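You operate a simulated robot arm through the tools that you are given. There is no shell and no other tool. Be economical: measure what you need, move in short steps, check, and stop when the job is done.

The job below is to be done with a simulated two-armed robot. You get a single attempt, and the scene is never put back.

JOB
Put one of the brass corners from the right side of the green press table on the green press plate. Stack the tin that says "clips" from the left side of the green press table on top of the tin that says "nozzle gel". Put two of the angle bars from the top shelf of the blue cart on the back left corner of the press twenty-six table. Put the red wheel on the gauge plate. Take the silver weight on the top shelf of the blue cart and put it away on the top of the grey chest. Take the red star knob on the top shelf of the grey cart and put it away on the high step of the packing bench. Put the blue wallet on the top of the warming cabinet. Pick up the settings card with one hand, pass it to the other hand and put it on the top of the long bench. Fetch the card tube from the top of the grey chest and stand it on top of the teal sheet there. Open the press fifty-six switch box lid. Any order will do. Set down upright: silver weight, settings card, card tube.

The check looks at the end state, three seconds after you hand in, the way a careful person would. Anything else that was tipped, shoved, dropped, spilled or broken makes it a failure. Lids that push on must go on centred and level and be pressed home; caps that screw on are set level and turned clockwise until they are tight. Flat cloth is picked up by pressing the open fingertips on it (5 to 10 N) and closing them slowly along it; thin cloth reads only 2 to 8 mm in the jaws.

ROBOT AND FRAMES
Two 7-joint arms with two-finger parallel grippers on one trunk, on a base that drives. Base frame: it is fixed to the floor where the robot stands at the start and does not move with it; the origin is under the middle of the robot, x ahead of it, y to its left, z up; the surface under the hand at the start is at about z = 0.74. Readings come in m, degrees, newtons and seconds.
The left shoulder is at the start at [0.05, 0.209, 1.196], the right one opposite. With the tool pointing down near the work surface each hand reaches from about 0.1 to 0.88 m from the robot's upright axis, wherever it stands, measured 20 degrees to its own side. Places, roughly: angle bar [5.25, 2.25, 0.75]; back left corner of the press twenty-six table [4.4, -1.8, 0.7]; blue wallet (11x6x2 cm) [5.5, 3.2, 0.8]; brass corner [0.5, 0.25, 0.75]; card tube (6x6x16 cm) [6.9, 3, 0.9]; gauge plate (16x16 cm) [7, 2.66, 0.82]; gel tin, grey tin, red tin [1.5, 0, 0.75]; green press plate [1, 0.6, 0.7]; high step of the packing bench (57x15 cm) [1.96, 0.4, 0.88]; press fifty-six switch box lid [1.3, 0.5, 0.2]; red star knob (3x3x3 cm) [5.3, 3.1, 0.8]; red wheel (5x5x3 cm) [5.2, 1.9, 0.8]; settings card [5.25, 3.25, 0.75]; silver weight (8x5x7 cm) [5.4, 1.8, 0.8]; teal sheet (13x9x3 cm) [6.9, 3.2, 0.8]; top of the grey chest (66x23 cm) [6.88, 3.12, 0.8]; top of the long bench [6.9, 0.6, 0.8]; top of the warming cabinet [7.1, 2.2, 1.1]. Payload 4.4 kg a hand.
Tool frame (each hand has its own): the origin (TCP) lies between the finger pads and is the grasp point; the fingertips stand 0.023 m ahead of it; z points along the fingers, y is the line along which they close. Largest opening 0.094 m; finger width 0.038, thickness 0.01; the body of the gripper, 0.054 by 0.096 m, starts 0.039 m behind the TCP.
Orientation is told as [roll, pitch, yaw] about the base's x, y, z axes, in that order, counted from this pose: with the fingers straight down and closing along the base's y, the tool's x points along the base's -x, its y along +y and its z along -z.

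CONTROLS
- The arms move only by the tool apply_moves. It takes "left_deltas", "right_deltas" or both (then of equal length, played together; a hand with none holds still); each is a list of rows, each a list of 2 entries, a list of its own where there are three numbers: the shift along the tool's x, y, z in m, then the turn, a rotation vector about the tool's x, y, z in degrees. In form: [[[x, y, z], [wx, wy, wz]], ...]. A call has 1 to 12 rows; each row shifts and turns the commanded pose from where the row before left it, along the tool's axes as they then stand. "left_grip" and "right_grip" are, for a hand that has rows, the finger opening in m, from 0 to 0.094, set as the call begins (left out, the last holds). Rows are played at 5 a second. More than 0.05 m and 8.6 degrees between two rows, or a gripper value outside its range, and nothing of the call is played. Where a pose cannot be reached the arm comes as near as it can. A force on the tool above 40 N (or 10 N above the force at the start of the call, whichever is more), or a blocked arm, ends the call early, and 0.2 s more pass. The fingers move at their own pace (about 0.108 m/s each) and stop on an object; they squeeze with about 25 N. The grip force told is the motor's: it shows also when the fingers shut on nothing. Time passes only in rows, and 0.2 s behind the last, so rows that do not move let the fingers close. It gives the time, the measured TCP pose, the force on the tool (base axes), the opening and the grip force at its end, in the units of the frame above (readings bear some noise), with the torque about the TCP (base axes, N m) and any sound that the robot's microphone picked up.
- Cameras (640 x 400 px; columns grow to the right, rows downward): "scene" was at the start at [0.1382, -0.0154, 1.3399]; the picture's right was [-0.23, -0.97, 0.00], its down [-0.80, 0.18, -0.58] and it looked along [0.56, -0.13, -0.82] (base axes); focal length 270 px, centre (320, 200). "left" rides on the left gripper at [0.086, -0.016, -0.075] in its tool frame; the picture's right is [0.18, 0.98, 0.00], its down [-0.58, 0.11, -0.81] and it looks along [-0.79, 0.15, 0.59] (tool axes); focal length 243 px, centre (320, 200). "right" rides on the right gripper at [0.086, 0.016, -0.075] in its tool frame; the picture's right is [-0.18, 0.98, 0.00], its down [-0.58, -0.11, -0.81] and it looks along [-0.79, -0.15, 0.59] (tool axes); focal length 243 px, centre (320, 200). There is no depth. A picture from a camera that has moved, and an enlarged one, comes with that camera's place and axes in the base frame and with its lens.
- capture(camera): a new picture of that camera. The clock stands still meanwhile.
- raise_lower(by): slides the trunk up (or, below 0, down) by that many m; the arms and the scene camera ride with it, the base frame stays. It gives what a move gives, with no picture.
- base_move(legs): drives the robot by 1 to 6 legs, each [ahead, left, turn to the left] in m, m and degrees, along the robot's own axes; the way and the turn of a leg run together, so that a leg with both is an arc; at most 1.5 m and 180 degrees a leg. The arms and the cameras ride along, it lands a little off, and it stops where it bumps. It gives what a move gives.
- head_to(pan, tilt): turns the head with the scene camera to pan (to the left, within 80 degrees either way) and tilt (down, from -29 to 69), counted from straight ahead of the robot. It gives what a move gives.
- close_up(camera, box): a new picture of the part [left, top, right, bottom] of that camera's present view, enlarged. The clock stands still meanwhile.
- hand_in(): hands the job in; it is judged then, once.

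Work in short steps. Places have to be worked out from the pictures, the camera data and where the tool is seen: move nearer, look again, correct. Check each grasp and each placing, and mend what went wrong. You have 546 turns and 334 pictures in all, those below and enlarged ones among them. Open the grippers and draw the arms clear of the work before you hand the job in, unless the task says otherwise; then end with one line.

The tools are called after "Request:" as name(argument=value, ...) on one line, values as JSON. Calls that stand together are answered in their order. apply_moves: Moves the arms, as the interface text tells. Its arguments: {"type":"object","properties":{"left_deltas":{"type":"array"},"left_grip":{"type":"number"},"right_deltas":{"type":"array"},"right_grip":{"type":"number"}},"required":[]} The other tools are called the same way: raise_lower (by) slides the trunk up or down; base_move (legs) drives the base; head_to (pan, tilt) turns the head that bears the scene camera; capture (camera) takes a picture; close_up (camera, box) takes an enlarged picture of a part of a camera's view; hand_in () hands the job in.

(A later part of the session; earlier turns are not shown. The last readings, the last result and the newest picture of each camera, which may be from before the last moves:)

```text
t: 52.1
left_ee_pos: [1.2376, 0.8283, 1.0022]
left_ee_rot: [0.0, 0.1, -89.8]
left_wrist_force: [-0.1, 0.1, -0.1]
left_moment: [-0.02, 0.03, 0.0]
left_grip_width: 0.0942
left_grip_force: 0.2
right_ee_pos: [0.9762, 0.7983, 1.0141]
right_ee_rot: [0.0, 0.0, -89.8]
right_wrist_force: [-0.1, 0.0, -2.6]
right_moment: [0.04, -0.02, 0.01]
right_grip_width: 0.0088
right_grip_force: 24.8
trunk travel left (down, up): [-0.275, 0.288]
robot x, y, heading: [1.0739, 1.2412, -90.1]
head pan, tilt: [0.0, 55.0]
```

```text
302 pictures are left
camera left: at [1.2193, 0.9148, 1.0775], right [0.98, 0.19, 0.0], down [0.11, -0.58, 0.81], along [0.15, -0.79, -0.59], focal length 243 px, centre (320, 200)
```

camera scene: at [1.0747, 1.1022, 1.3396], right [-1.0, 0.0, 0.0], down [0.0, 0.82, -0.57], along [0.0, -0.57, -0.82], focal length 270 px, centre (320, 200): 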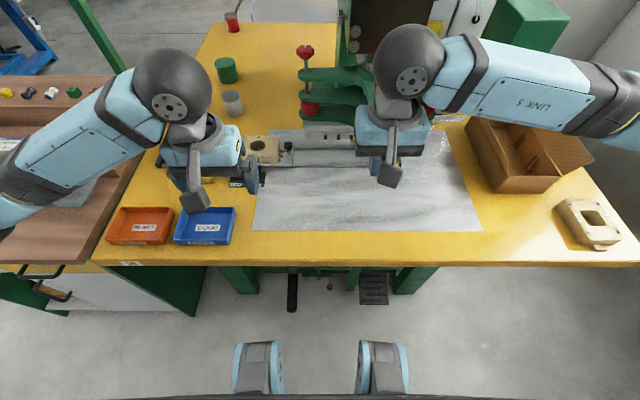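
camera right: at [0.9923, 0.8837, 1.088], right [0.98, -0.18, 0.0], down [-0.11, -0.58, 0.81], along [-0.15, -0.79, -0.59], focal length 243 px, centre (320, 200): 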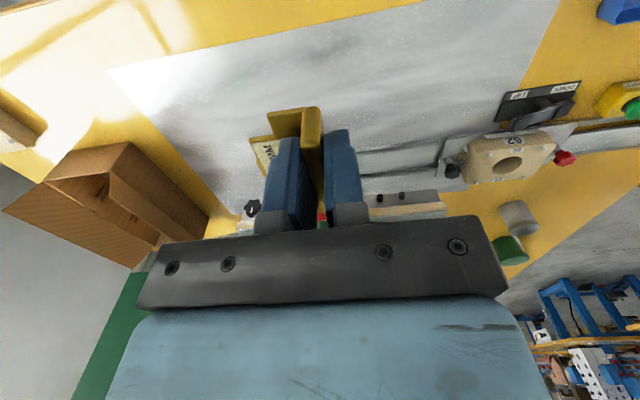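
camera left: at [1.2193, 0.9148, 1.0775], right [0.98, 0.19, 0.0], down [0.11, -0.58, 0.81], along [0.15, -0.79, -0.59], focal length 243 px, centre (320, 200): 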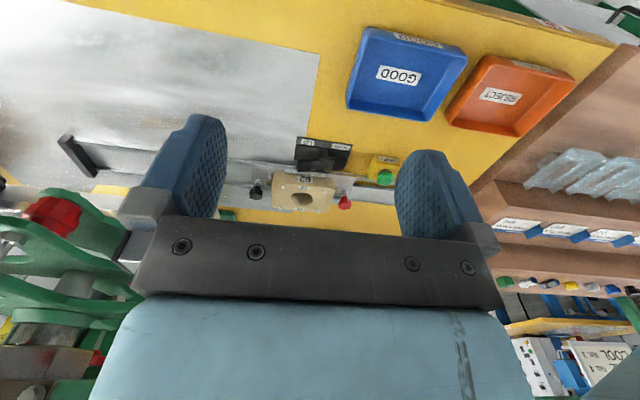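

Triangulating, the press's front wheel is at about (0.95, 0.62, 1.05), so I'll set the corner near the plate's front edge: TCP (1.03, 0.735). Moving and lowering in steps.

Request:
apply_moves(right_deltas=[[[-0.02, 0.04, 0], [0, 0, 0]], [[-0.02, 0.014, 0.03], [0, 0, 0]], [[-0.023, 0, 0.03], [0, 0, 0]], [[0, 0, 0.045], [0, 0, 0]], [[0, 0, 0.045], [0, 0, 0]], [[0, 0, 0.045], [0, 0, 0]], [[0, 0, 0], [0, 0, 0]]])

Request:
capture(camera="right")

Request:
capture(camera="scene")

```text
t: 53.7
left_ee_pos: [1.2363, 0.8282, 1.002]
left_ee_rot: [0.0, 0.0, -89.8]
left_wrist_force: [-0.2, -0.1, 0.4]
left_moment: [-0.01, -0.01, 0.02]
left_grip_width: 0.094
left_grip_force: 0.0
right_ee_pos: [1.0303, 0.7369, 0.8181]
right_ee_rot: [-0.1, 0.1, -89.9]
right_wrist_force: [-0.6, 0.4, -1.9]
right_moment: [-0.02, -0.05, -0.01]
right_grip_width: 0.0088
right_grip_force: 24.8
trunk travel left (down, up): [-0.275, 0.288]
robot x, y, heading: [1.0755, 1.2397, -89.8]
head pan, tilt: [0.0, 55.0]
```

```text
301 pictures are left
camera right: at [1.0466, 0.8221, 0.8925], right [0.98, -0.18, 0.0], down [-0.11, -0.58, 0.81], along [-0.15, -0.79, -0.59], focal length 243 px, centre (320, 200)
```

right: 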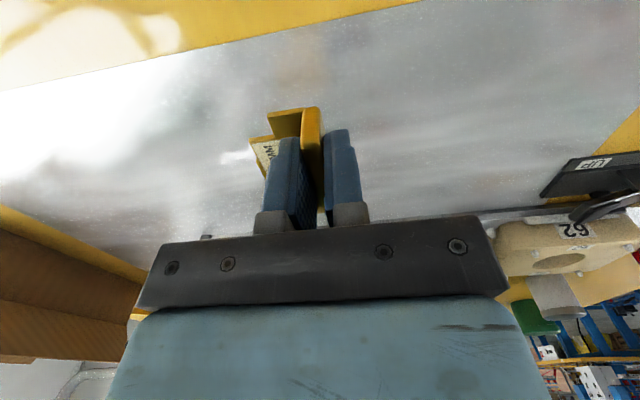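

```text
300 pictures are left
camera scene: at [1.0747, 1.1027, 1.3397], right [-1.0, 0.0, 0.0], down [0.0, 0.82, -0.57], along [0.0, -0.57, -0.82], focal length 270 px, centre (320, 200)
```

scene: 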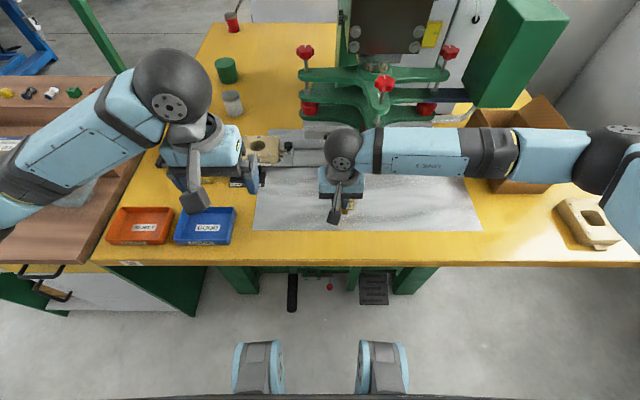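

Well over the plate and free of the press. Lowering gently to contact.

Request:
apply_moves(right_deltas=[[[-0.008, 0, 0.02], [0, 0, 0]], [[0, 0, 0.015], [0, 0, 0]], [[0, 0, 0.006], [0, 0, 0]], [[0, 0, 0.003], [0, 0, 0]], [[0, 0, 0.003], [0, 0, 0]], [[0, 0, 0], [0, 0, 0]]])

```text
t: 55.1
left_ee_pos: [1.2359, 0.8287, 1.0034]
left_ee_rot: [0.0, 0.0, -89.7]
left_wrist_force: [0.4, -0.1, -0.3]
left_moment: [0.0, -0.01, 0.01]
left_grip_width: 0.094
left_grip_force: 0.0
right_ee_pos: [1.0304, 0.7276, 0.7719]
right_ee_rot: [-0.1, 0.1, -89.8]
right_wrist_force: [-0.5, -0.3, -2.8]
right_moment: [-0.02, -0.02, -0.01]
right_grip_width: 0.0087
right_grip_force: 25.3
trunk travel left (down, up): [-0.275, 0.288]
robot x, y, heading: [1.0698, 1.2469, -89.7]
head pan, tilt: [0.0, 55.0]
```

Request:
apply_moves(right_deltas=[[[0, 0, 0.002], [0, 0, 0]], [[0, 0, 0.002], [0, 0, 0]], [[0, 0, 0.002], [0, 0, 0]], [[0, 0, 0], [0, 0, 0]]])

```text
t: 56.1
left_ee_pos: [1.2358, 0.8287, 1.0029]
left_ee_rot: [0.0, 0.0, -89.8]
left_wrist_force: [1.3, -0.5, 0.5]
left_moment: [-0.01, -0.05, 0.01]
left_grip_width: 0.0938
left_grip_force: 0.2
right_ee_pos: [1.0304, 0.7284, 0.7672]
right_ee_rot: [0.0, -0.1, -89.9]
right_wrist_force: [-2.6, -1.5, 15.8]
right_moment: [-0.03, 0.14, -0.07]
right_grip_width: 0.0086
right_grip_force: 24.7
trunk travel left (down, up): [-0.275, 0.288]
robot x, y, heading: [1.0731, 1.2399, -89.9]
head pan, tilt: [0.0, 55.0]
```

Contact (≈18 N). I open slightly so the inner finger doesn't push the short parts, then rise.

Request:
apply_moves(right_deltas=[[[0, 0, -0.001], [0, 0, 0]], [[0, 0, 0], [0, 0, 0]]], right_grip=0.03)

Request:
apply_moves(right_deltas=[[[0, 0, -0.03], [0, 0, 0]], [[0, 0, -0.04], [0, 0, 0]], [[0.03, 0, -0.03], [0, 0, 0]], [[0.04, -0.02, -0.02], [0, 0, 0]], [[0.045, 0, -0.01], [0, 0, 0]]])

Request:
capture(camera="scene")

Request:
capture(camera="right")

```text
t: 56.7
left_ee_pos: [1.2362, 0.8281, 1.004]
left_ee_rot: [0.0, 0.0, -89.8]
left_wrist_force: [0.3, 0.4, -0.5]
left_moment: [0.03, -0.03, 0.04]
left_grip_width: 0.0942
left_grip_force: 0.0
right_ee_pos: [1.0306, 0.7294, 0.7683]
right_ee_rot: [-0.1, 0.0, -89.8]
right_wrist_force: [4.7, 0.3, 9.7]
right_moment: [-0.09, 0.07, 0.11]
right_grip_width: 0.0282
right_grip_force: 0.1
trunk travel left (down, up): [-0.275, 0.288]
robot x, y, heading: [1.0748, 1.2412, -89.9]
head pan, tilt: [0.0, 55.0]
```

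```text
t: 57.9
left_ee_pos: [1.2376, 0.8299, 1.003]
left_ee_rot: [0.0, 0.0, -89.8]
left_wrist_force: [-0.1, -0.5, -0.3]
left_moment: [0.04, 0.03, -0.01]
left_grip_width: 0.0938
left_grip_force: 0.1
right_ee_pos: [1.0087, 0.8432, 0.8987]
right_ee_rot: [-0.1, 0.1, -89.7]
right_wrist_force: [0.4, -0.2, 0.0]
right_moment: [-0.02, 0.04, 0.01]
right_grip_width: 0.03
right_grip_force: 0.0
trunk travel left (down, up): [-0.275, 0.288]
robot x, y, heading: [1.0767, 1.2405, -90.0]
head pan, tilt: [0.0, 55.0]
```

```text
299 pictures are left
camera scene: at [1.0753, 1.1031, 1.3398], right [-1.0, 0.0, 0.0], down [0.0, 0.82, -0.57], along [0.0, -0.57, -0.82], focal length 270 px, centre (320, 200)
```

scene: 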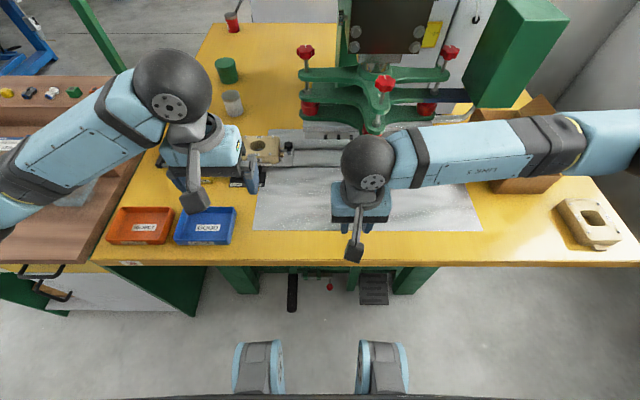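

```text
298 pictures are left
camera right: at [1.0248, 0.9285, 0.9722], right [0.98, -0.18, 0.0], down [-0.11, -0.58, 0.81], along [-0.15, -0.79, -0.59], focal length 243 px, centre (320, 200)
```

right: 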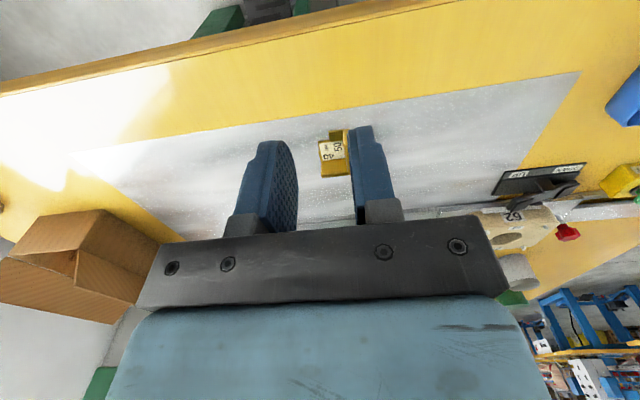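

The corner sits flat on the plate. Now I back away, retract the arms and lower the trunk to look beneath the table for the switch box.

Request:
base_move(legs=[[-0.6, 0, 0]])

Request:
raise_lower(by=-0.25)

Request:
head_to(pan=0, tilt=25)

Request:
capture(camera="scene")

Request:
close_up(camera="scene", box=[200, 200, 400, 325])

```text
t: 61.2
left_ee_pos: [1.2355, 1.4197, 1.0035]
left_ee_rot: [0.0, 0.0, -89.5]
left_wrist_force: [-0.4, -0.3, 0.1]
left_moment: [0.01, 0.02, 0.07]
left_grip_width: 0.094
left_grip_force: 0.0
right_ee_pos: [1.0076, 1.4317, 0.8988]
right_ee_rot: [0.0, 0.2, -89.5]
right_wrist_force: [0.5, 0.5, 0.4]
right_moment: [0.01, 0.02, 0.01]
right_grip_width: 0.0302
right_grip_force: 0.1
trunk travel left (down, up): [-0.275, 0.288]
robot x, y, heading: [1.0721, 1.8296, -89.6]
head pan, tilt: [0.0, 55.0]
```

```text
t: 63.8
left_ee_pos: [1.2349, 1.4197, 0.7524]
left_ee_rot: [0.0, 0.1, -89.5]
left_wrist_force: [-0.8, 0.2, -0.3]
left_moment: [0.03, 0.0, -0.04]
left_grip_width: 0.0942
left_grip_force: 0.0
right_ee_pos: [1.0067, 1.4317, 0.6479]
right_ee_rot: [0.0, 0.1, -89.5]
right_wrist_force: [0.5, 0.3, 0.0]
right_moment: [-0.01, 0.0, 0.03]
right_grip_width: 0.0303
right_grip_force: 0.1
trunk travel left (down, up): [-0.025, 0.538]
robot x, y, heading: [1.0692, 1.8287, -89.6]
head pan, tilt: [0.0, 55.0]
```

```text
t: 64.8
left_ee_pos: [1.2351, 1.4187, 0.7532]
left_ee_rot: [0.0, 0.0, -89.5]
left_wrist_force: [0.4, 0.2, -0.1]
left_moment: [-0.01, -0.02, 0.05]
left_grip_width: 0.094
left_grip_force: 0.1
right_ee_pos: [1.0072, 1.4321, 0.6475]
right_ee_rot: [0.0, 0.1, -89.5]
right_wrist_force: [-0.4, 0.2, 0.7]
right_moment: [0.0, -0.02, -0.01]
right_grip_width: 0.0301
right_grip_force: 0.1
trunk travel left (down, up): [-0.025, 0.538]
robot x, y, heading: [1.0719, 1.8317, -89.6]
head pan, tilt: [0.0, 25.0]
```

```text
297 pictures are left
camera scene: at [1.0723, 1.6727, 1.1336], right [-1.0, -0.01, 0.0], down [0.0, 0.42, -0.91], along [0.01, -0.91, -0.42], focal length 270 px, centre (320, 200)
```

scene: 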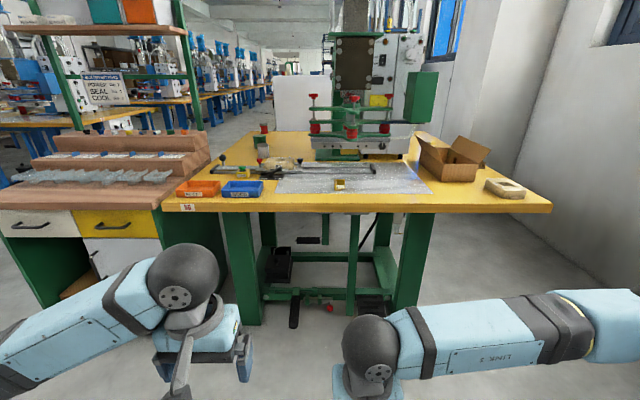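

```text
3.20 times, centred on (300, 262) of scene
camera zoom: at [1.0723, 1.6727, 1.1336], right [-1.0, -0.01, 0.0], down [0.0, 0.42, -0.91], along [0.01, -0.91, -0.42], focal length 864 px, centre (384, 0)
```

zoom: 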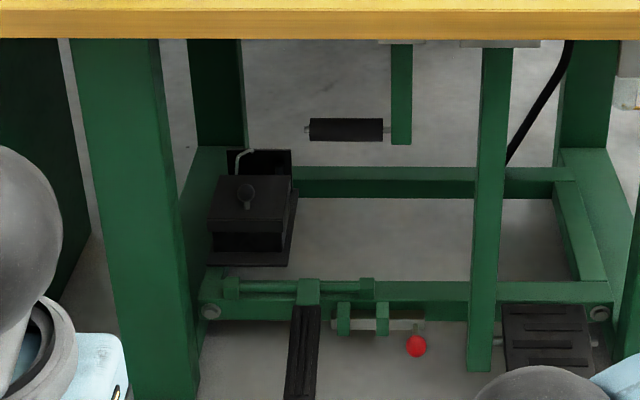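

The black switch box with a lid and small knob stands on the lower frame. A closer view of it.

Request:
close_up(camera="scene", box=[250, 235, 330, 285])

```text
8.00 times, centred on (290, 260) of scene
camera zoom: at [1.0723, 1.6727, 1.1336], right [-1.0, -0.01, 0.0], down [0.0, 0.42, -0.91], along [0.01, -0.91, -0.42], focal length 2161 px, centre (560, -280)
```

zoom: 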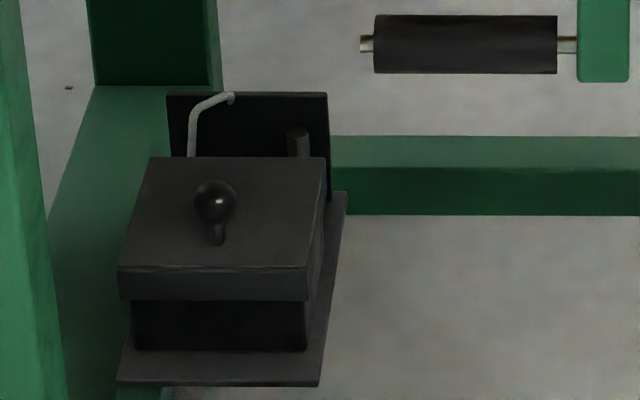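

The box lid has a ball knob near its front edge (ball ≈(1.317,0.506,0.24)), hinge at the back. I'll shape the right arm in free space: yaw 24° left, then tool nearly horizontal.

Request:
apply_moves(right_deltas=[[[0, 0, 0], [0, 0, -8]], [[0, 0, 0], [0, 0, -8]], [[0, 0, 0], [0, 0, -8]], [[0, 0, 0], [0, -8, 0]], [[0, 0, 0], [0, -8, 0]], [[0, 0, 0], [0, -8, 0]], [[0, 0, 0], [0, -8, 0]], [[0, 0, 0], [0, -8, 0]], [[0, 0, 0], [0, -8, 0]], [[0, 0, 0], [0, -8, 0]], [[0, 0, 0], [0, -8, 0]], [[0, 0, 0], [0, -8, 0]]], right_grip=0.05)

Request:
capture(camera="scene")

```text
t: 67.4
left_ee_pos: [1.2349, 1.42, 0.7531]
left_ee_rot: [0.1, 0.0, -89.6]
left_wrist_force: [-0.2, 0.0, -1.1]
left_moment: [-0.03, 0.02, -0.01]
left_grip_width: 0.0937
left_grip_force: 0.1
right_ee_pos: [1.007, 1.4321, 0.6476]
right_ee_rot: [0.0, -43.9, -65.5]
right_wrist_force: [0.5, 0.7, 0.2]
right_moment: [-0.02, 0.03, -0.01]
right_grip_width: 0.0499
right_grip_force: 0.0
right hand out of reach, approached as far as the arm can: row 9, 10, 11, 12
trunk travel left (down, up): [-0.025, 0.538]
robot x, y, heading: [1.0714, 1.8294, -89.5]
head pan, tilt: [0.0, 25.0]
```

```text
294 pictures are left
camera scene: at [1.0723, 1.6727, 1.1337], right [-1.0, -0.01, 0.0], down [0.0, 0.42, -0.91], along [0.01, -0.91, -0.42], focal length 270 px, centre (320, 200)
```

scene: 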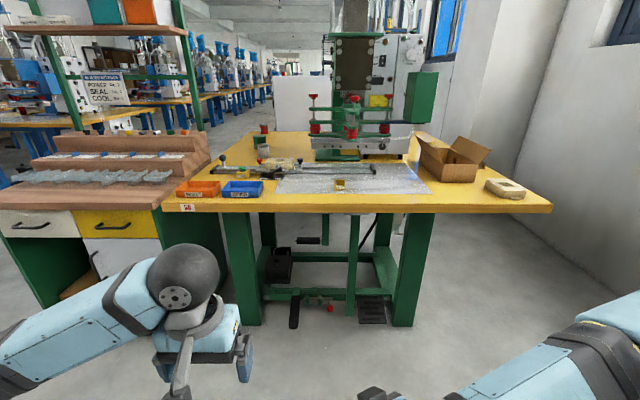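

The hand was too near the body for that pitch. I extend forward and down, then finish pitching.

Request:
apply_moves(right_deltas=[[[-0.01, 0, 0.044], [0, 0, 0]], [[-0.01, 0, 0.044], [0, 0, 0]], [[-0.01, 0, 0.044], [0, 0, 0]], [[-0.01, 0, 0.044], [0, 0, 0]], [[-0.01, 0, 0.044], [0, 0, 0]], [[-0.01, 0, 0.044], [0, 0, 0]], [[0, 0, 0], [0, -8, 0]], [[0, 0, 0], [0, -8, 0]], [[0, 0, 0], [0, -8, 0]], [[0, 0, 0], [0, -8, 0]]])

Request:
capture(camera="scene")

```text
t: 69.6
left_ee_pos: [1.2348, 1.4198, 0.7526]
left_ee_rot: [0.0, 0.0, -89.5]
left_wrist_force: [0.9, 0.2, -0.5]
left_moment: [-0.04, 0.02, 0.04]
left_grip_width: 0.0941
left_grip_force: 0.1
right_ee_pos: [1.1016, 1.2255, 0.4989]
right_ee_rot: [0.0, -44.0, -65.6]
right_wrist_force: [-0.7, 0.3, -0.1]
right_moment: [0.01, 0.01, 0.02]
right_grip_width: 0.0499
right_grip_force: 0.0
right hand out of reach, approached as far as the arm can: row 7, 8, 9, 10
trunk travel left (down, up): [-0.025, 0.538]
robot x, y, heading: [1.0741, 1.8311, -89.4]
head pan, tilt: [0.0, 25.0]
```

```text
293 pictures are left
camera scene: at [1.0723, 1.6727, 1.1337], right [-1.0, -0.01, 0.0], down [0.0, 0.42, -0.91], along [0.01, -0.91, -0.42], focal length 270 px, centre (320, 200)
```

scene: 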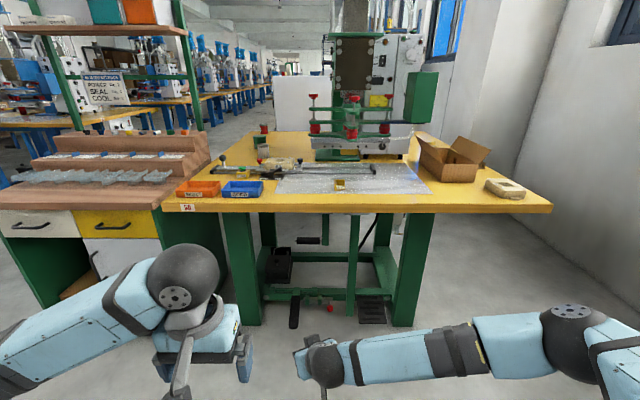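

Pitch is limited near 46° below horizontal; that will do. I straighten the arm more so the elbow won't foul the table frame, going further ahead and down.

Request:
apply_moves(right_deltas=[[[-0.0054, -0.0046, 0.04], [0, 0, 0]], [[-0.0054, -0.0046, 0.04], [0, 0, 0]], [[-0.0054, -0.0046, 0.04], [0, 0, 0]], [[-0.0054, -0.0046, 0.04], [0, 0, 0]], [[-0.0054, -0.0046, 0.04], [0, 0, 0]], [[-0.0054, -0.0046, 0.04], [0, 0, 0]], [[-0.0054, -0.0046, 0.04], [0, 0, 0]], [[-0.0054, -0.0046, 0.04], [0, 0, 0]], [[0, 0, 0], [0, -4, 0]], [[0, 0, 0], [0, -8, 0]]])

Request:
head_to(pan=-10, tilt=40)

Request:
capture(camera="scene")

Request:
capture(camera="right")

```text
t: 71.8
left_ee_pos: [1.2347, 1.4186, 0.7529]
left_ee_rot: [0.0, 0.0, -89.5]
left_wrist_force: [-0.4, -0.5, -0.4]
left_moment: [0.0, 0.01, -0.02]
left_grip_width: 0.094
left_grip_force: 0.1
right_ee_pos: [1.1376, 1.0688, 0.3674]
right_ee_rot: [-2.3, -49.2, -65.2]
right_wrist_force: [-0.7, -0.4, -0.4]
right_moment: [0.0, 0.0, 0.0]
right_grip_width: 0.0499
right_grip_force: 0.0
right hand out of reach, approached as far as the arm can: row 6, 7, 8, 10
trunk travel left (down, up): [-0.025, 0.538]
robot x, y, heading: [1.0702, 1.8325, -89.3]
head pan, tilt: [0.0, 25.0]
```

```text
t: 72.5
left_ee_pos: [1.235, 1.4202, 0.7522]
left_ee_rot: [0.0, 0.0, -89.4]
left_wrist_force: [-0.2, 0.4, 0.9]
left_moment: [-0.03, 0.0, 0.01]
left_grip_width: 0.0938
left_grip_force: 0.0
right_ee_pos: [1.1375, 1.0686, 0.3666]
right_ee_rot: [-2.2, -49.0, -65.5]
right_wrist_force: [-0.1, 0.4, -0.7]
right_moment: [0.01, -0.02, 0.01]
right_grip_width: 0.0499
right_grip_force: 0.0
trunk travel left (down, up): [-0.025, 0.538]
robot x, y, heading: [1.0711, 1.8322, -89.5]
head pan, tilt: [-10.0, 40.0]
```

```text
292 pictures are left
camera scene: at [1.0575, 1.681, 1.1104], right [-0.99, 0.17, 0.0], down [0.11, 0.63, -0.77], along [-0.13, -0.76, -0.64], focal length 270 px, centre (320, 200)
```

scene: 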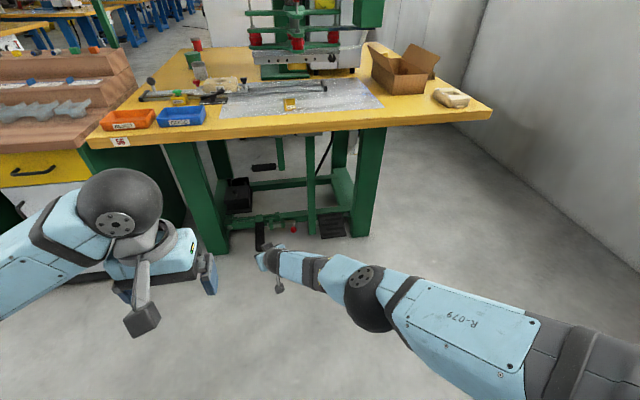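

```text
291 pictures are left
camera right: at [1.1081, 1.1774, 0.3495], right [0.95, 0.27, 0.12], down [-0.17, 0.18, 0.97], along [0.24, -0.95, 0.22], focal length 243 px, centre (320, 200)
```

right: 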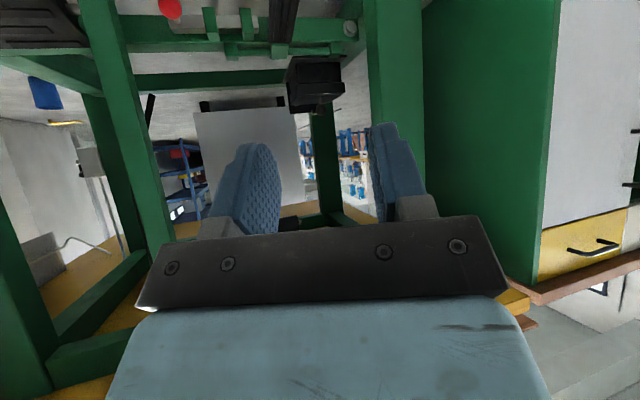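

The arm is nearly straight now, and the hand camera confirms the ball at about (1.32, 0.506, 0.25). I lower the trunk a bit and drive in part way.

Request:
raise_lower(by=-0.02)

Request:
base_move(legs=[[0.25, 0.1, 0]])

Request:
capture(camera="scene")

Request:
capture(camera="right")

```text
t: 73.2
left_ee_pos: [1.2348, 1.4197, 0.7323]
left_ee_rot: [0.1, 0.0, -89.5]
left_wrist_force: [-0.3, 0.6, 0.3]
left_moment: [0.0, 0.0, 0.03]
left_grip_width: 0.0942
left_grip_force: 0.0
right_ee_pos: [1.1376, 1.0676, 0.3472]
right_ee_rot: [-2.0, -49.2, -65.5]
right_wrist_force: [-0.3, -0.6, 0.2]
right_moment: [0.0, 0.0, -0.02]
right_grip_width: 0.05
right_grip_force: 0.0
trunk travel left (down, up): [-0.005, 0.558]
robot x, y, heading: [1.0746, 1.8317, -89.7]
head pan, tilt: [-10.0, 40.0]
```

```text
t: 75.1
left_ee_pos: [1.3361, 1.1691, 0.7333]
left_ee_rot: [0.0, -0.1, -89.6]
left_wrist_force: [-0.4, 0.1, 0.2]
left_moment: [0.0, 0.06, -0.02]
left_grip_width: 0.0939
left_grip_force: 0.0
right_ee_pos: [1.2378, 0.8194, 0.3473]
right_ee_rot: [-2.1, -49.1, -65.6]
right_wrist_force: [0.6, -0.5, 0.0]
right_moment: [0.03, -0.01, -0.03]
right_grip_width: 0.0497
right_grip_force: 0.1
trunk travel left (down, up): [-0.005, 0.558]
robot x, y, heading: [1.1705, 1.5804, -89.8]
head pan, tilt: [-10.0, 40.0]
```

```text
290 pictures are left
camera scene: at [1.1593, 1.4315, 1.0903], right [-0.99, 0.17, 0.0], down [0.11, 0.63, -0.77], along [-0.13, -0.76, -0.64], focal length 270 px, centre (320, 200)
```

scene: 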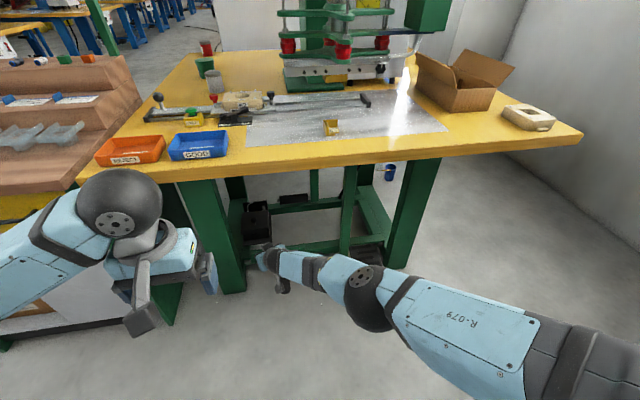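

```text
289 pictures are left
camera right: at [1.2096, 0.9279, 0.3294], right [0.96, 0.27, 0.12], down [-0.17, 0.18, 0.97], along [0.24, -0.95, 0.22], focal length 243 px, centre (320, 200)
```

right: 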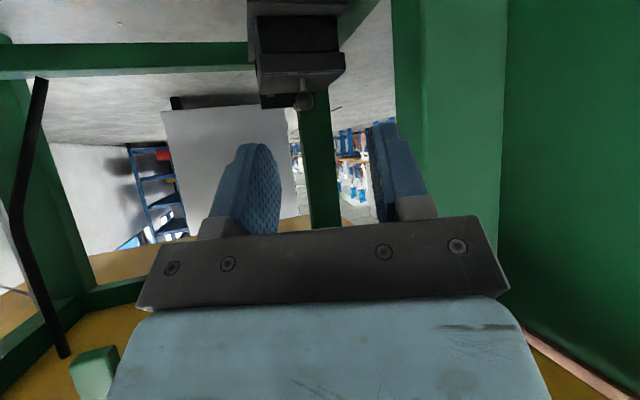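

Left hand would meet the table edge, so I raise it first; then drive the rest of the way in.

Request:
apply_moves(left_deltas=[[[0, 0, -0.045], [0, 0, 0]], [[0, 0, -0.045], [0, 0, 0]], [[0, 0, -0.045], [0, 0, 0]], [[0, 0, -0.045], [0, 0, 0]], [[0, 0, 0], [0, 0, 0]]])

Request:
base_move(legs=[[0.22, 0.04, 0]])

Request:
capture(camera="scene")

Request:
capture(camera="right")

```text
t: 76.3
left_ee_pos: [1.3366, 1.171, 0.9115]
left_ee_rot: [-0.1, 0.1, -89.6]
left_wrist_force: [-0.4, 1.1, 0.0]
left_moment: [0.01, 0.0, 0.0]
left_grip_width: 0.0941
left_grip_force: 0.0
right_ee_pos: [1.2385, 0.8183, 0.3468]
right_ee_rot: [-2.1, -49.2, -65.6]
right_wrist_force: [0.1, -0.7, 0.0]
right_moment: [0.02, -0.01, -0.01]
right_grip_width: 0.05
right_grip_force: 0.0
trunk travel left (down, up): [-0.005, 0.558]
robot x, y, heading: [1.1743, 1.5808, -89.6]
head pan, tilt: [-10.0, 40.0]
```

```text
t: 78.0
left_ee_pos: [1.3769, 0.9504, 0.9126]
left_ee_rot: [0.0, 0.0, -89.5]
left_wrist_force: [-0.1, -0.3, -0.1]
left_moment: [0.01, -0.02, 0.01]
left_grip_width: 0.094
left_grip_force: 0.0
right_ee_pos: [1.2803, 0.5991, 0.347]
right_ee_rot: [-2.1, -49.2, -65.7]
right_wrist_force: [-0.4, 0.0, 0.4]
right_moment: [-0.01, -0.02, -0.02]
right_grip_width: 0.0502
right_grip_force: 0.0
trunk travel left (down, up): [-0.005, 0.558]
robot x, y, heading: [1.2118, 1.3626, -89.6]
head pan, tilt: [-10.0, 40.0]
```

```text
288 pictures are left
camera scene: at [1.2006, 1.2113, 1.0903], right [-0.99, 0.17, 0.0], down [0.11, 0.63, -0.77], along [-0.13, -0.76, -0.64], focal length 270 px, centre (320, 200)
```

scene: 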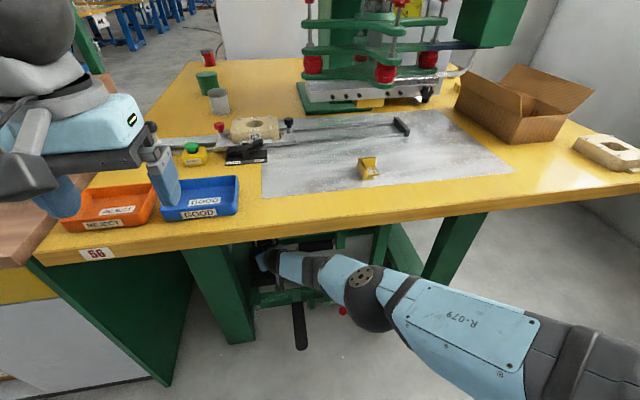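

```text
287 pictures are left
camera right: at [1.2509, 0.7078, 0.3292], right [0.96, 0.27, 0.12], down [-0.17, 0.18, 0.97], along [0.24, -0.95, 0.22], focal length 243 px, centre (320, 200)
```

right: 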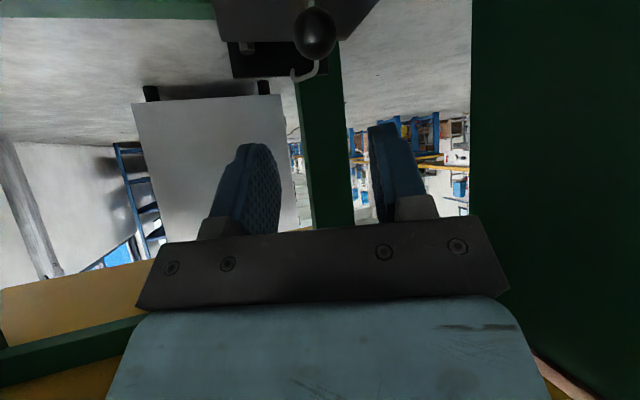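

Triangulated, the ball is at ≈(1.304, 0.546, 0.266). I align on the tool axis and approach half way.

Request:
apply_moves(right_deltas=[[[0.012, 0, 0.01], [0, 0, 0]], [[0.012, 0, 0.015], [0, 0, 0]], [[0, 0, 0.02], [0, 0, 0]], [[0, 0, 0], [0, 0, 0]]])

Request:
capture(camera="right")

```text
t: 79.0
left_ee_pos: [1.3771, 0.9497, 0.9128]
left_ee_rot: [-0.1, 0.0, -89.5]
left_wrist_force: [0.2, 0.1, 0.0]
left_moment: [-0.01, 0.02, -0.01]
left_grip_width: 0.094
left_grip_force: 0.1
right_ee_pos: [1.2745, 0.6111, 0.3282]
right_ee_rot: [-2.1, -49.2, -65.7]
right_wrist_force: [0.0, -0.7, -0.5]
right_moment: [0.01, -0.03, 0.05]
right_grip_width: 0.0501
right_grip_force: 0.0
right hand out of reach, approached as far as the arm can: row 1, 2, 3
trunk travel left (down, up): [-0.005, 0.558]
robot x, y, heading: [1.2125, 1.362, -89.5]
head pan, tilt: [-10.0, 40.0]
```

```text
286 pictures are left
camera right: at [1.2457, 0.7192, 0.3112], right [0.96, 0.27, 0.12], down [-0.17, 0.18, 0.97], along [0.24, -0.95, 0.22], focal length 243 px, centre (320, 200)
```

right: 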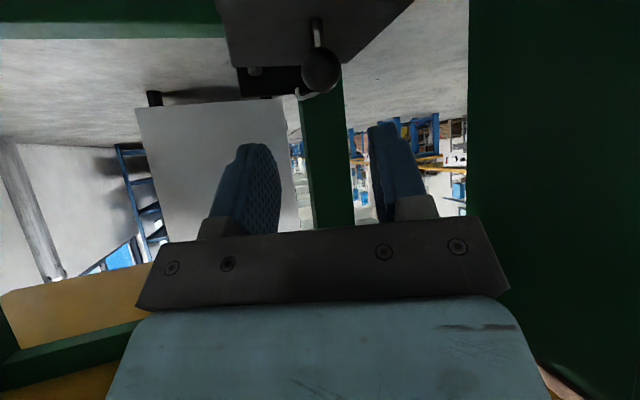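

Arm at its limit; I drive 8 cm nearer (fingertips pass above the ball) and then align again.

Request:
base_move(legs=[[0.08, 0, 0]])

Request:
apply_moves(right_deltas=[[[0.02, 0, -0.03], [0, 0, 0]], [[0.0, 0, 0], [0, 0, 0]]])

Request:
capture(camera="right")

```text
t: 80.1
left_ee_pos: [1.3781, 0.8713, 0.9132]
left_ee_rot: [0.0, -0.1, -89.6]
left_wrist_force: [-0.2, -0.2, -0.9]
left_moment: [-0.03, 0.01, 0.0]
left_grip_width: 0.0941
left_grip_force: 0.1
right_ee_pos: [1.275, 0.5303, 0.329]
right_ee_rot: [-2.1, -49.1, -65.6]
right_wrist_force: [-0.1, -0.4, 0.4]
right_moment: [0.0, -0.01, 0.01]
right_grip_width: 0.05
right_grip_force: 0.1
trunk travel left (down, up): [-0.005, 0.558]
robot x, y, heading: [1.212, 1.2849, -89.4]
head pan, tilt: [-10.0, 40.0]
```

```text
t: 80.7
left_ee_pos: [1.3772, 0.8724, 0.9125]
left_ee_rot: [0.0, 0.0, -89.6]
left_wrist_force: [-0.7, -0.1, 0.5]
left_moment: [0.02, 0.0, 0.01]
left_grip_width: 0.094
left_grip_force: 0.0
right_ee_pos: [1.2752, 0.5307, 0.3286]
right_ee_rot: [-2.1, -49.0, -65.7]
right_wrist_force: [0.1, -0.2, 0.6]
right_moment: [0.01, 0.03, 0.04]
right_grip_width: 0.05
right_grip_force: 0.1
right hand out of reach, approached as far as the arm can: row 1
trunk travel left (down, up): [-0.005, 0.558]
robot x, y, heading: [1.2138, 1.279, -89.7]
head pan, tilt: [-10.0, 40.0]
```

```text
285 pictures are left
camera right: at [1.2457, 0.6395, 0.3112], right [0.96, 0.27, 0.12], down [-0.17, 0.18, 0.97], along [0.24, -0.95, 0.22], focal length 243 px, centre (320, 200)
```

right: 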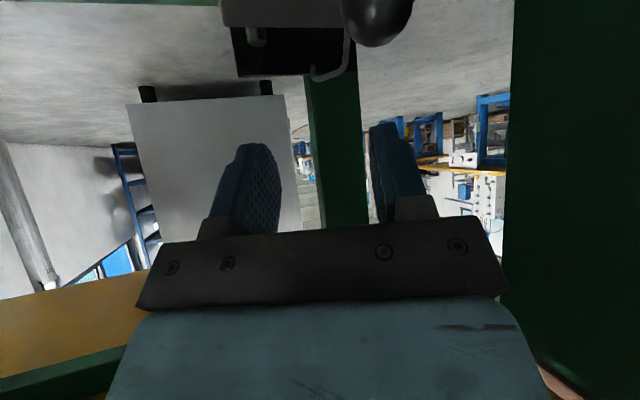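

The wrist is at its pitch limit here. I tip the tool 16° more downward to regain freedom, keeping above the ball.

Request:
apply_moves(right_deltas=[[[0, 0, -0.01], [0, 8, 0]], [[0, 0, -0.01], [0, 8, 0]], [[0, 0, 0], [0, 0, 0]]])

Request:
capture(camera="right")

Request:
capture(camera="scene")

```text
t: 81.7
left_ee_pos: [1.3757, 0.8979, 0.9194]
left_ee_rot: [0.0, -0.4, -89.9]
left_wrist_force: [-0.2, 1.3, 0.2]
left_moment: [-0.02, 0.01, -0.03]
left_grip_width: 0.0941
left_grip_force: 0.0
right_ee_pos: [1.2804, 0.5903, 0.3321]
right_ee_rot: [-0.4, -32.0, -66.3]
right_wrist_force: [-0.2, 0.6, -0.8]
right_moment: [0.01, -0.05, -0.03]
right_grip_width: 0.0499
right_grip_force: 0.0
trunk travel left (down, up): [-0.005, 0.558]
robot x, y, heading: [1.2143, 1.3025, -89.9]
head pan, tilt: [-10.0, 40.0]
stopped in row 3 (right hand): the arm was blocked; the commanded pose is now the measured one
```

```text
284 pictures are left
camera right: at [1.2508, 0.699, 0.35], right [0.96, 0.25, 0.09], down [-0.07, -0.1, 0.99], along [0.26, -0.96, -0.08], focal length 243 px, centre (320, 200)
```

right: 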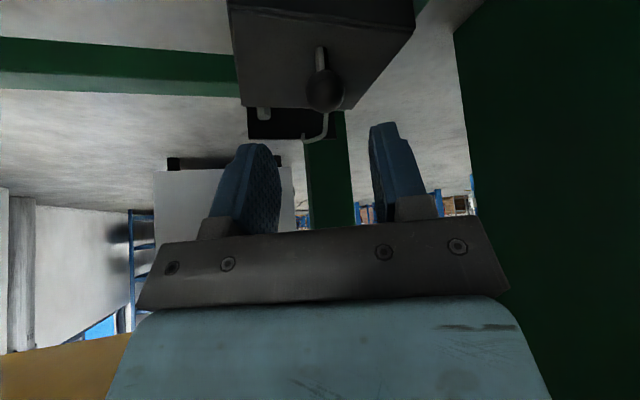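

```text
283 pictures are left
camera scene: at [1.2002, 1.1604, 1.0951], right [-0.99, 0.17, 0.0], down [0.11, 0.63, -0.77], along [-0.13, -0.76, -0.64], focal length 270 px, centre (320, 200)
```

scene: 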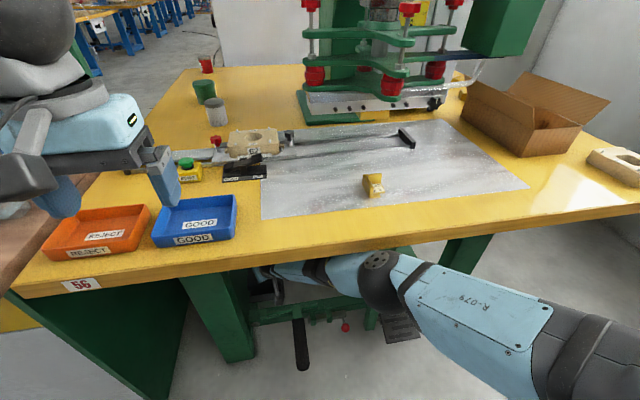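

The forearm met the table's underside and pushed me back. I retreat 0.33 m, and will preset a lower, flatter arm pose outside, then drive in from a bit further left.

Request:
base_move(legs=[[-0.33, 0, 0]])

Request:
apply_moves(right_deltas=[[[0, 0, 0], [0, -8, 0]], [[0, 0, 0], [0, -8, 0]], [[0, 0, 0], [0, -4, 0]], [[0, 0, 0], [0, 0, 0]]])

Request:
capture(camera="scene")

```text
t: 83.9
left_ee_pos: [1.374, 1.2195, 0.9127]
left_ee_rot: [0.0, 0.0, -89.7]
left_wrist_force: [-0.3, -0.9, 0.1]
left_moment: [0.02, 0.0, 0.02]
left_grip_width: 0.0938
left_grip_force: 0.1
right_ee_pos: [1.2778, 0.9149, 0.3244]
right_ee_rot: [-0.3, -31.8, -66.4]
right_wrist_force: [-0.4, 0.3, 1.0]
right_moment: [0.04, -0.01, 0.01]
right_grip_width: 0.0501
right_grip_force: 0.0
trunk travel left (down, up): [-0.005, 0.558]
robot x, y, heading: [1.2166, 1.6284, -89.9]
head pan, tilt: [-10.0, 40.0]
```

```text
t: 84.9
left_ee_pos: [1.3753, 1.2192, 0.9123]
left_ee_rot: [0.1, 0.0, -89.7]
left_wrist_force: [-0.2, -0.2, -0.6]
left_moment: [0.02, -0.01, 0.03]
left_grip_width: 0.094
left_grip_force: 0.1
right_ee_pos: [1.2783, 0.9134, 0.3252]
right_ee_rot: [-0.6, -47.6, -66.2]
right_wrist_force: [-0.1, -0.4, -0.3]
right_moment: [0.01, -0.01, -0.02]
right_grip_width: 0.0502
right_grip_force: 0.1
right hand out of reach, approached as far as the arm can: row 3
trunk travel left (down, up): [-0.005, 0.558]
robot x, y, heading: [1.2133, 1.6324, -89.9]
head pan, tilt: [-10.0, 40.0]
```

```text
282 pictures are left
camera scene: at [1.1987, 1.4797, 1.0904], right [-0.99, 0.17, 0.0], down [0.11, 0.63, -0.77], along [-0.13, -0.76, -0.64], focal length 270 px, centre (320, 200)
```

scene: 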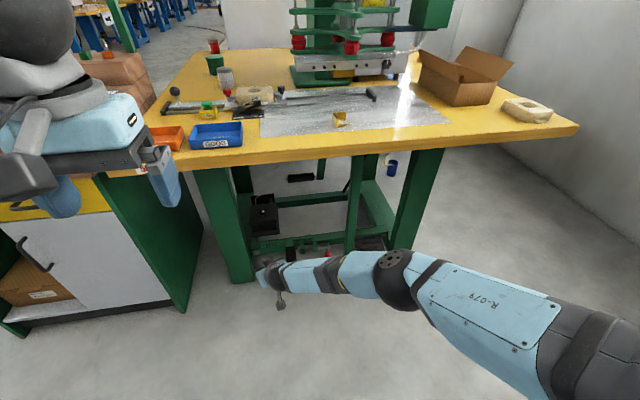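

Plan: turn the robot so the right arm works straight ahead of its shoulder (heading −68°). First I bring the right hand in front of its shoulder with its yaw straight.

Request:
apply_moves(right_deltas=[[[0, -0.04, 0], [5.9, 0, 5.4]], [[0, -0.04, 0], [5.9, 0, 5.4]], [[0, -0.04, 0], [5.9, 0, 5.4]], [[0, -0.04, 0], [0, 0, 0]], [[0, -0.04, 0], [0, 0, 0]], [[0, -0.04, 0], [0, 0, 0]], [[0, 0, 0], [0, 0, 0]]])

Request:
base_move(legs=[[0.03, -0.109, 0], [0, 0, 22]])

Request:
capture(camera="scene")

```text
t: 86.5
left_ee_pos: [1.3751, 1.2201, 0.9124]
left_ee_rot: [0.0, 0.0, -89.7]
left_wrist_force: [-0.8, -0.3, 0.2]
left_moment: [-0.02, 0.0, 0.01]
left_grip_width: 0.0938
left_grip_force: 0.0
right_ee_pos: [1.0424, 0.8831, 0.3263]
right_ee_rot: [-0.4, -47.8, -90.2]
right_wrist_force: [0.4, 0.8, 0.3]
right_moment: [-0.02, -0.05, -0.04]
right_grip_width: 0.0502
right_grip_force: 0.0
trunk travel left (down, up): [-0.005, 0.558]
robot x, y, heading: [1.2137, 1.6323, -89.8]
head pan, tilt: [-10.0, 40.0]
```

```text
t: 89.2
left_ee_pos: [1.4073, 1.277, 0.9132]
left_ee_rot: [-0.1, 0.0, -67.8]
left_wrist_force: [0.0, 0.3, 1.1]
left_moment: [-0.03, 0.0, 0.02]
left_grip_width: 0.0942
left_grip_force: 0.2
right_ee_pos: [1.2232, 0.8434, 0.3254]
right_ee_rot: [-0.3, -47.8, -68.4]
right_wrist_force: [-0.5, -0.6, -0.4]
right_moment: [0.02, -0.02, -0.02]
right_grip_width: 0.0503
right_grip_force: 0.1
trunk travel left (down, up): [-0.005, 0.558]
robot x, y, heading: [1.103, 1.6007, -68.0]
head pan, tilt: [-10.0, 40.0]
```

```text
281 pictures are left
camera scene: at [1.1468, 1.4546, 1.0904], right [-0.98, -0.21, 0.0], down [-0.13, 0.63, -0.77], along [0.16, -0.75, -0.64], focal length 270 px, centre (320, 200)
```

scene: 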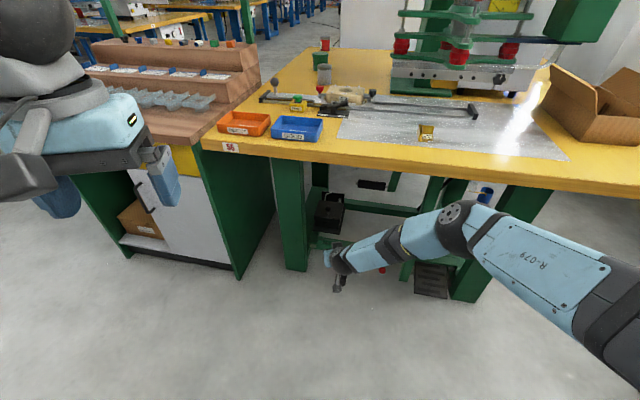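

The elbow sits high here. I test whether a flatter tool pitch is possible in this straight-ahead arrangement.

Request:
apply_moves(right_deltas=[[[0, 0, 0], [0, -8, 0]], [[0, 0, 0], [0, -8, 0]], [[0, 0, 0], [0, 0, 0]]])

```text
t: 90.0
left_ee_pos: [1.4071, 1.2791, 0.9124]
left_ee_rot: [0.0, 0.0, -68.0]
left_wrist_force: [0.0, 0.7, -1.3]
left_moment: [0.0, 0.04, 0.01]
left_grip_width: 0.0943
left_grip_force: 0.1
right_ee_pos: [1.2232, 0.843, 0.3269]
right_ee_rot: [-0.4, -47.8, -68.5]
right_wrist_force: [-0.1, -0.6, -0.4]
right_moment: [-0.01, 0.01, -0.03]
right_grip_width: 0.0499
right_grip_force: 0.0
right hand out of reach, approached as far as the arm can: row 1, 2
trunk travel left (down, up): [-0.005, 0.558]
robot x, y, heading: [1.1056, 1.6004, -67.7]
head pan, tilt: [-10.0, 40.0]
```

The limit keeps showing near −48°. I back off a bit and test whether rolling the tool 90° about its own axis lifts that limit.

Request:
base_move(legs=[[-0.2, 0, 0]])

Request:
apply_moves(right_deltas=[[[0, 0, 0], [0, 4, 8]], [[0, 0, 0], [0, 0, 8]], [[0, 0, 0], [0, 0, 8]], [[0, 0, 0], [0, 0, 8]], [[0, 0, 0], [0, 0, 8]], [[0, 0, 0], [0, 0, 8]], [[0, 0, 0], [0, 0, 8]], [[0, 0, 0], [0, 0, 8]], [[0, 0, 0], [0, 0, 8]], [[0, 0, 0], [0, 0, 8]], [[0, 0, 0], [0, 0, 8]]])

Request:
capture(camera="scene")

```text
t: 91.7
left_ee_pos: [1.3318, 1.465, 0.9118]
left_ee_rot: [0.0, -0.1, -68.0]
left_wrist_force: [-0.2, -0.9, 0.3]
left_moment: [0.03, 0.01, -0.01]
left_grip_width: 0.0939
left_grip_force: 0.1
right_ee_pos: [1.1469, 1.0302, 0.3265]
right_ee_rot: [-0.4, -47.8, -68.5]
right_wrist_force: [1.1, 0.3, -0.2]
right_moment: [0.01, -0.01, -0.01]
right_grip_width: 0.0497
right_grip_force: 0.0
trunk travel left (down, up): [-0.005, 0.558]
robot x, y, heading: [1.0244, 1.7826, -68.1]
head pan, tilt: [-10.0, 40.0]
```

```text
refused: row 1 steps farther than a row can; nothing moved
```

```text
280 pictures are left
camera scene: at [1.0707, 1.6419, 1.0905], right [-0.98, -0.21, 0.0], down [-0.13, 0.63, -0.77], along [0.16, -0.75, -0.64], focal length 270 px, centre (320, 200)
```

scene: 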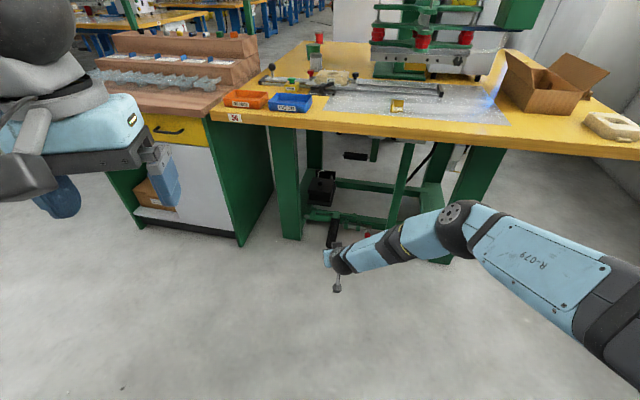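

Request:
apply_moves(right_deltas=[[[0, 0, 0], [0, 5, 0]], [[0, 0, 0], [0, 0, 8]], [[0, 0, 0], [0, 0, 8]], [[0, 0, 0], [0, 0, 8]], [[0, 0, 0], [0, 0, 8]], [[0, 0, 0], [0, 0, 8]], [[0, 0, 0], [0, 0, 8]], [[0, 0, 0], [0, 0, 8]], [[0, 0, 0], [0, 0, 8]], [[0, 0, 0], [0, 0, 8]], [[0, 0, 0], [0, 0, 8]], [[0, 0, 0], [0, 0, 8]]])

Request:
capture(camera="scene")

```text
t: 94.2
left_ee_pos: [1.3306, 1.4657, 0.9127]
left_ee_rot: [0.1, 0.0, -67.9]
left_wrist_force: [0.6, 0.4, 0.4]
left_moment: [0.0, -0.01, -0.01]
left_grip_width: 0.0939
left_grip_force: 0.1
right_ee_pos: [1.1456, 1.0301, 0.3257]
right_ee_rot: [42.8, -1.4, -157.4]
right_wrist_force: [0.6, -0.2, -0.6]
right_moment: [0.0, 0.01, 0.0]
right_grip_width: 0.05
right_grip_force: 0.1
trunk travel left (down, up): [-0.005, 0.558]
robot x, y, heading: [1.0304, 1.7878, -67.9]
head pan, tilt: [-10.0, 40.0]
```

```text
279 pictures are left
camera scene: at [1.0708, 1.6417, 1.0904], right [-0.98, -0.21, 0.0], down [-0.13, 0.63, -0.77], along [0.16, -0.75, -0.64], focal length 270 px, centre (320, 200)
```

scene: 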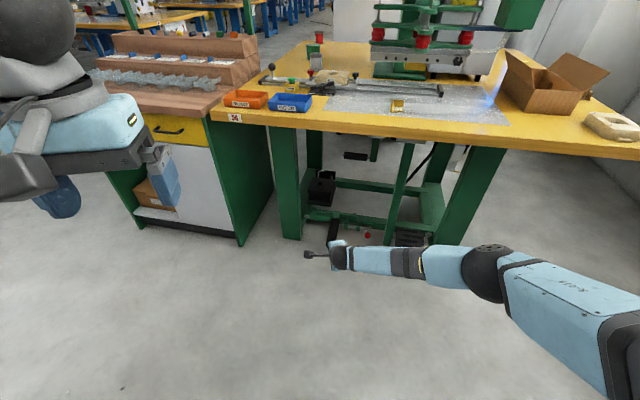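

Rolling the tool brought the elbow lower. Now test flattening the pitch (about tool x).

Request:
apply_moves(right_deltas=[[[0, 0, 0], [-8, 0, 0]], [[0, 0, 0], [-8, 0, 0]], [[0, 0, 0], [-8, 0, 0]], [[0, 0, 0], [-8, 0, 0]]])

Request:
capture(camera="scene")

Request:
capture(camera="right")

```text
t: 95.2
left_ee_pos: [1.3306, 1.4649, 0.913]
left_ee_rot: [0.0, 0.0, -67.8]
left_wrist_force: [-0.1, 0.7, 0.0]
left_moment: [0.02, 0.02, 0.0]
left_grip_width: 0.0939
left_grip_force: 0.2
right_ee_pos: [1.1459, 1.0299, 0.3267]
right_ee_rot: [42.7, -1.7, -157.4]
right_wrist_force: [0.1, -0.2, 0.6]
right_moment: [-0.03, 0.0, 0.0]
right_grip_width: 0.0498
right_grip_force: 0.1
right hand out of reach, approached as far as the arm can: row 1, 2, 3, 4
trunk travel left (down, up): [-0.005, 0.558]
robot x, y, heading: [1.024, 1.7865, -68.1]
head pan, tilt: [-10.0, 40.0]
```

```text
278 pictures are left
camera scene: at [1.0708, 1.6417, 1.0904], right [-0.98, -0.21, 0.0], down [-0.13, 0.63, -0.77], along [0.16, -0.75, -0.64], focal length 270 px, centre (320, 200)
```

scene: 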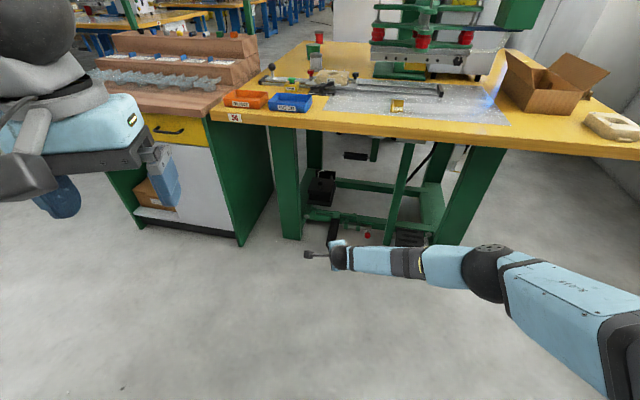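

```text
277 pictures are left
camera right: at [1.2132, 1.099, 0.3891], right [0.13, -0.73, 0.67], down [-0.76, 0.36, 0.53], along [-0.63, -0.58, -0.51], focal length 243 px, centre (320, 200)
```

right: 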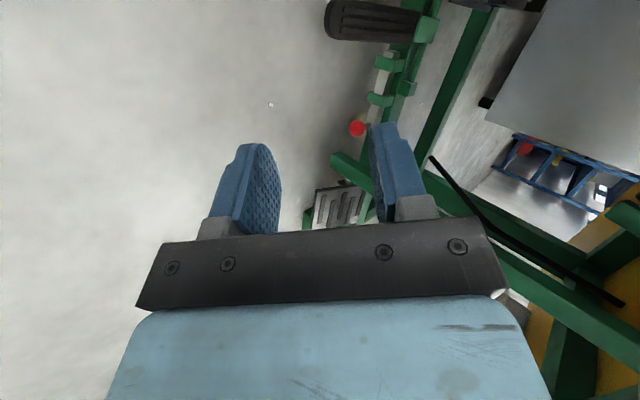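

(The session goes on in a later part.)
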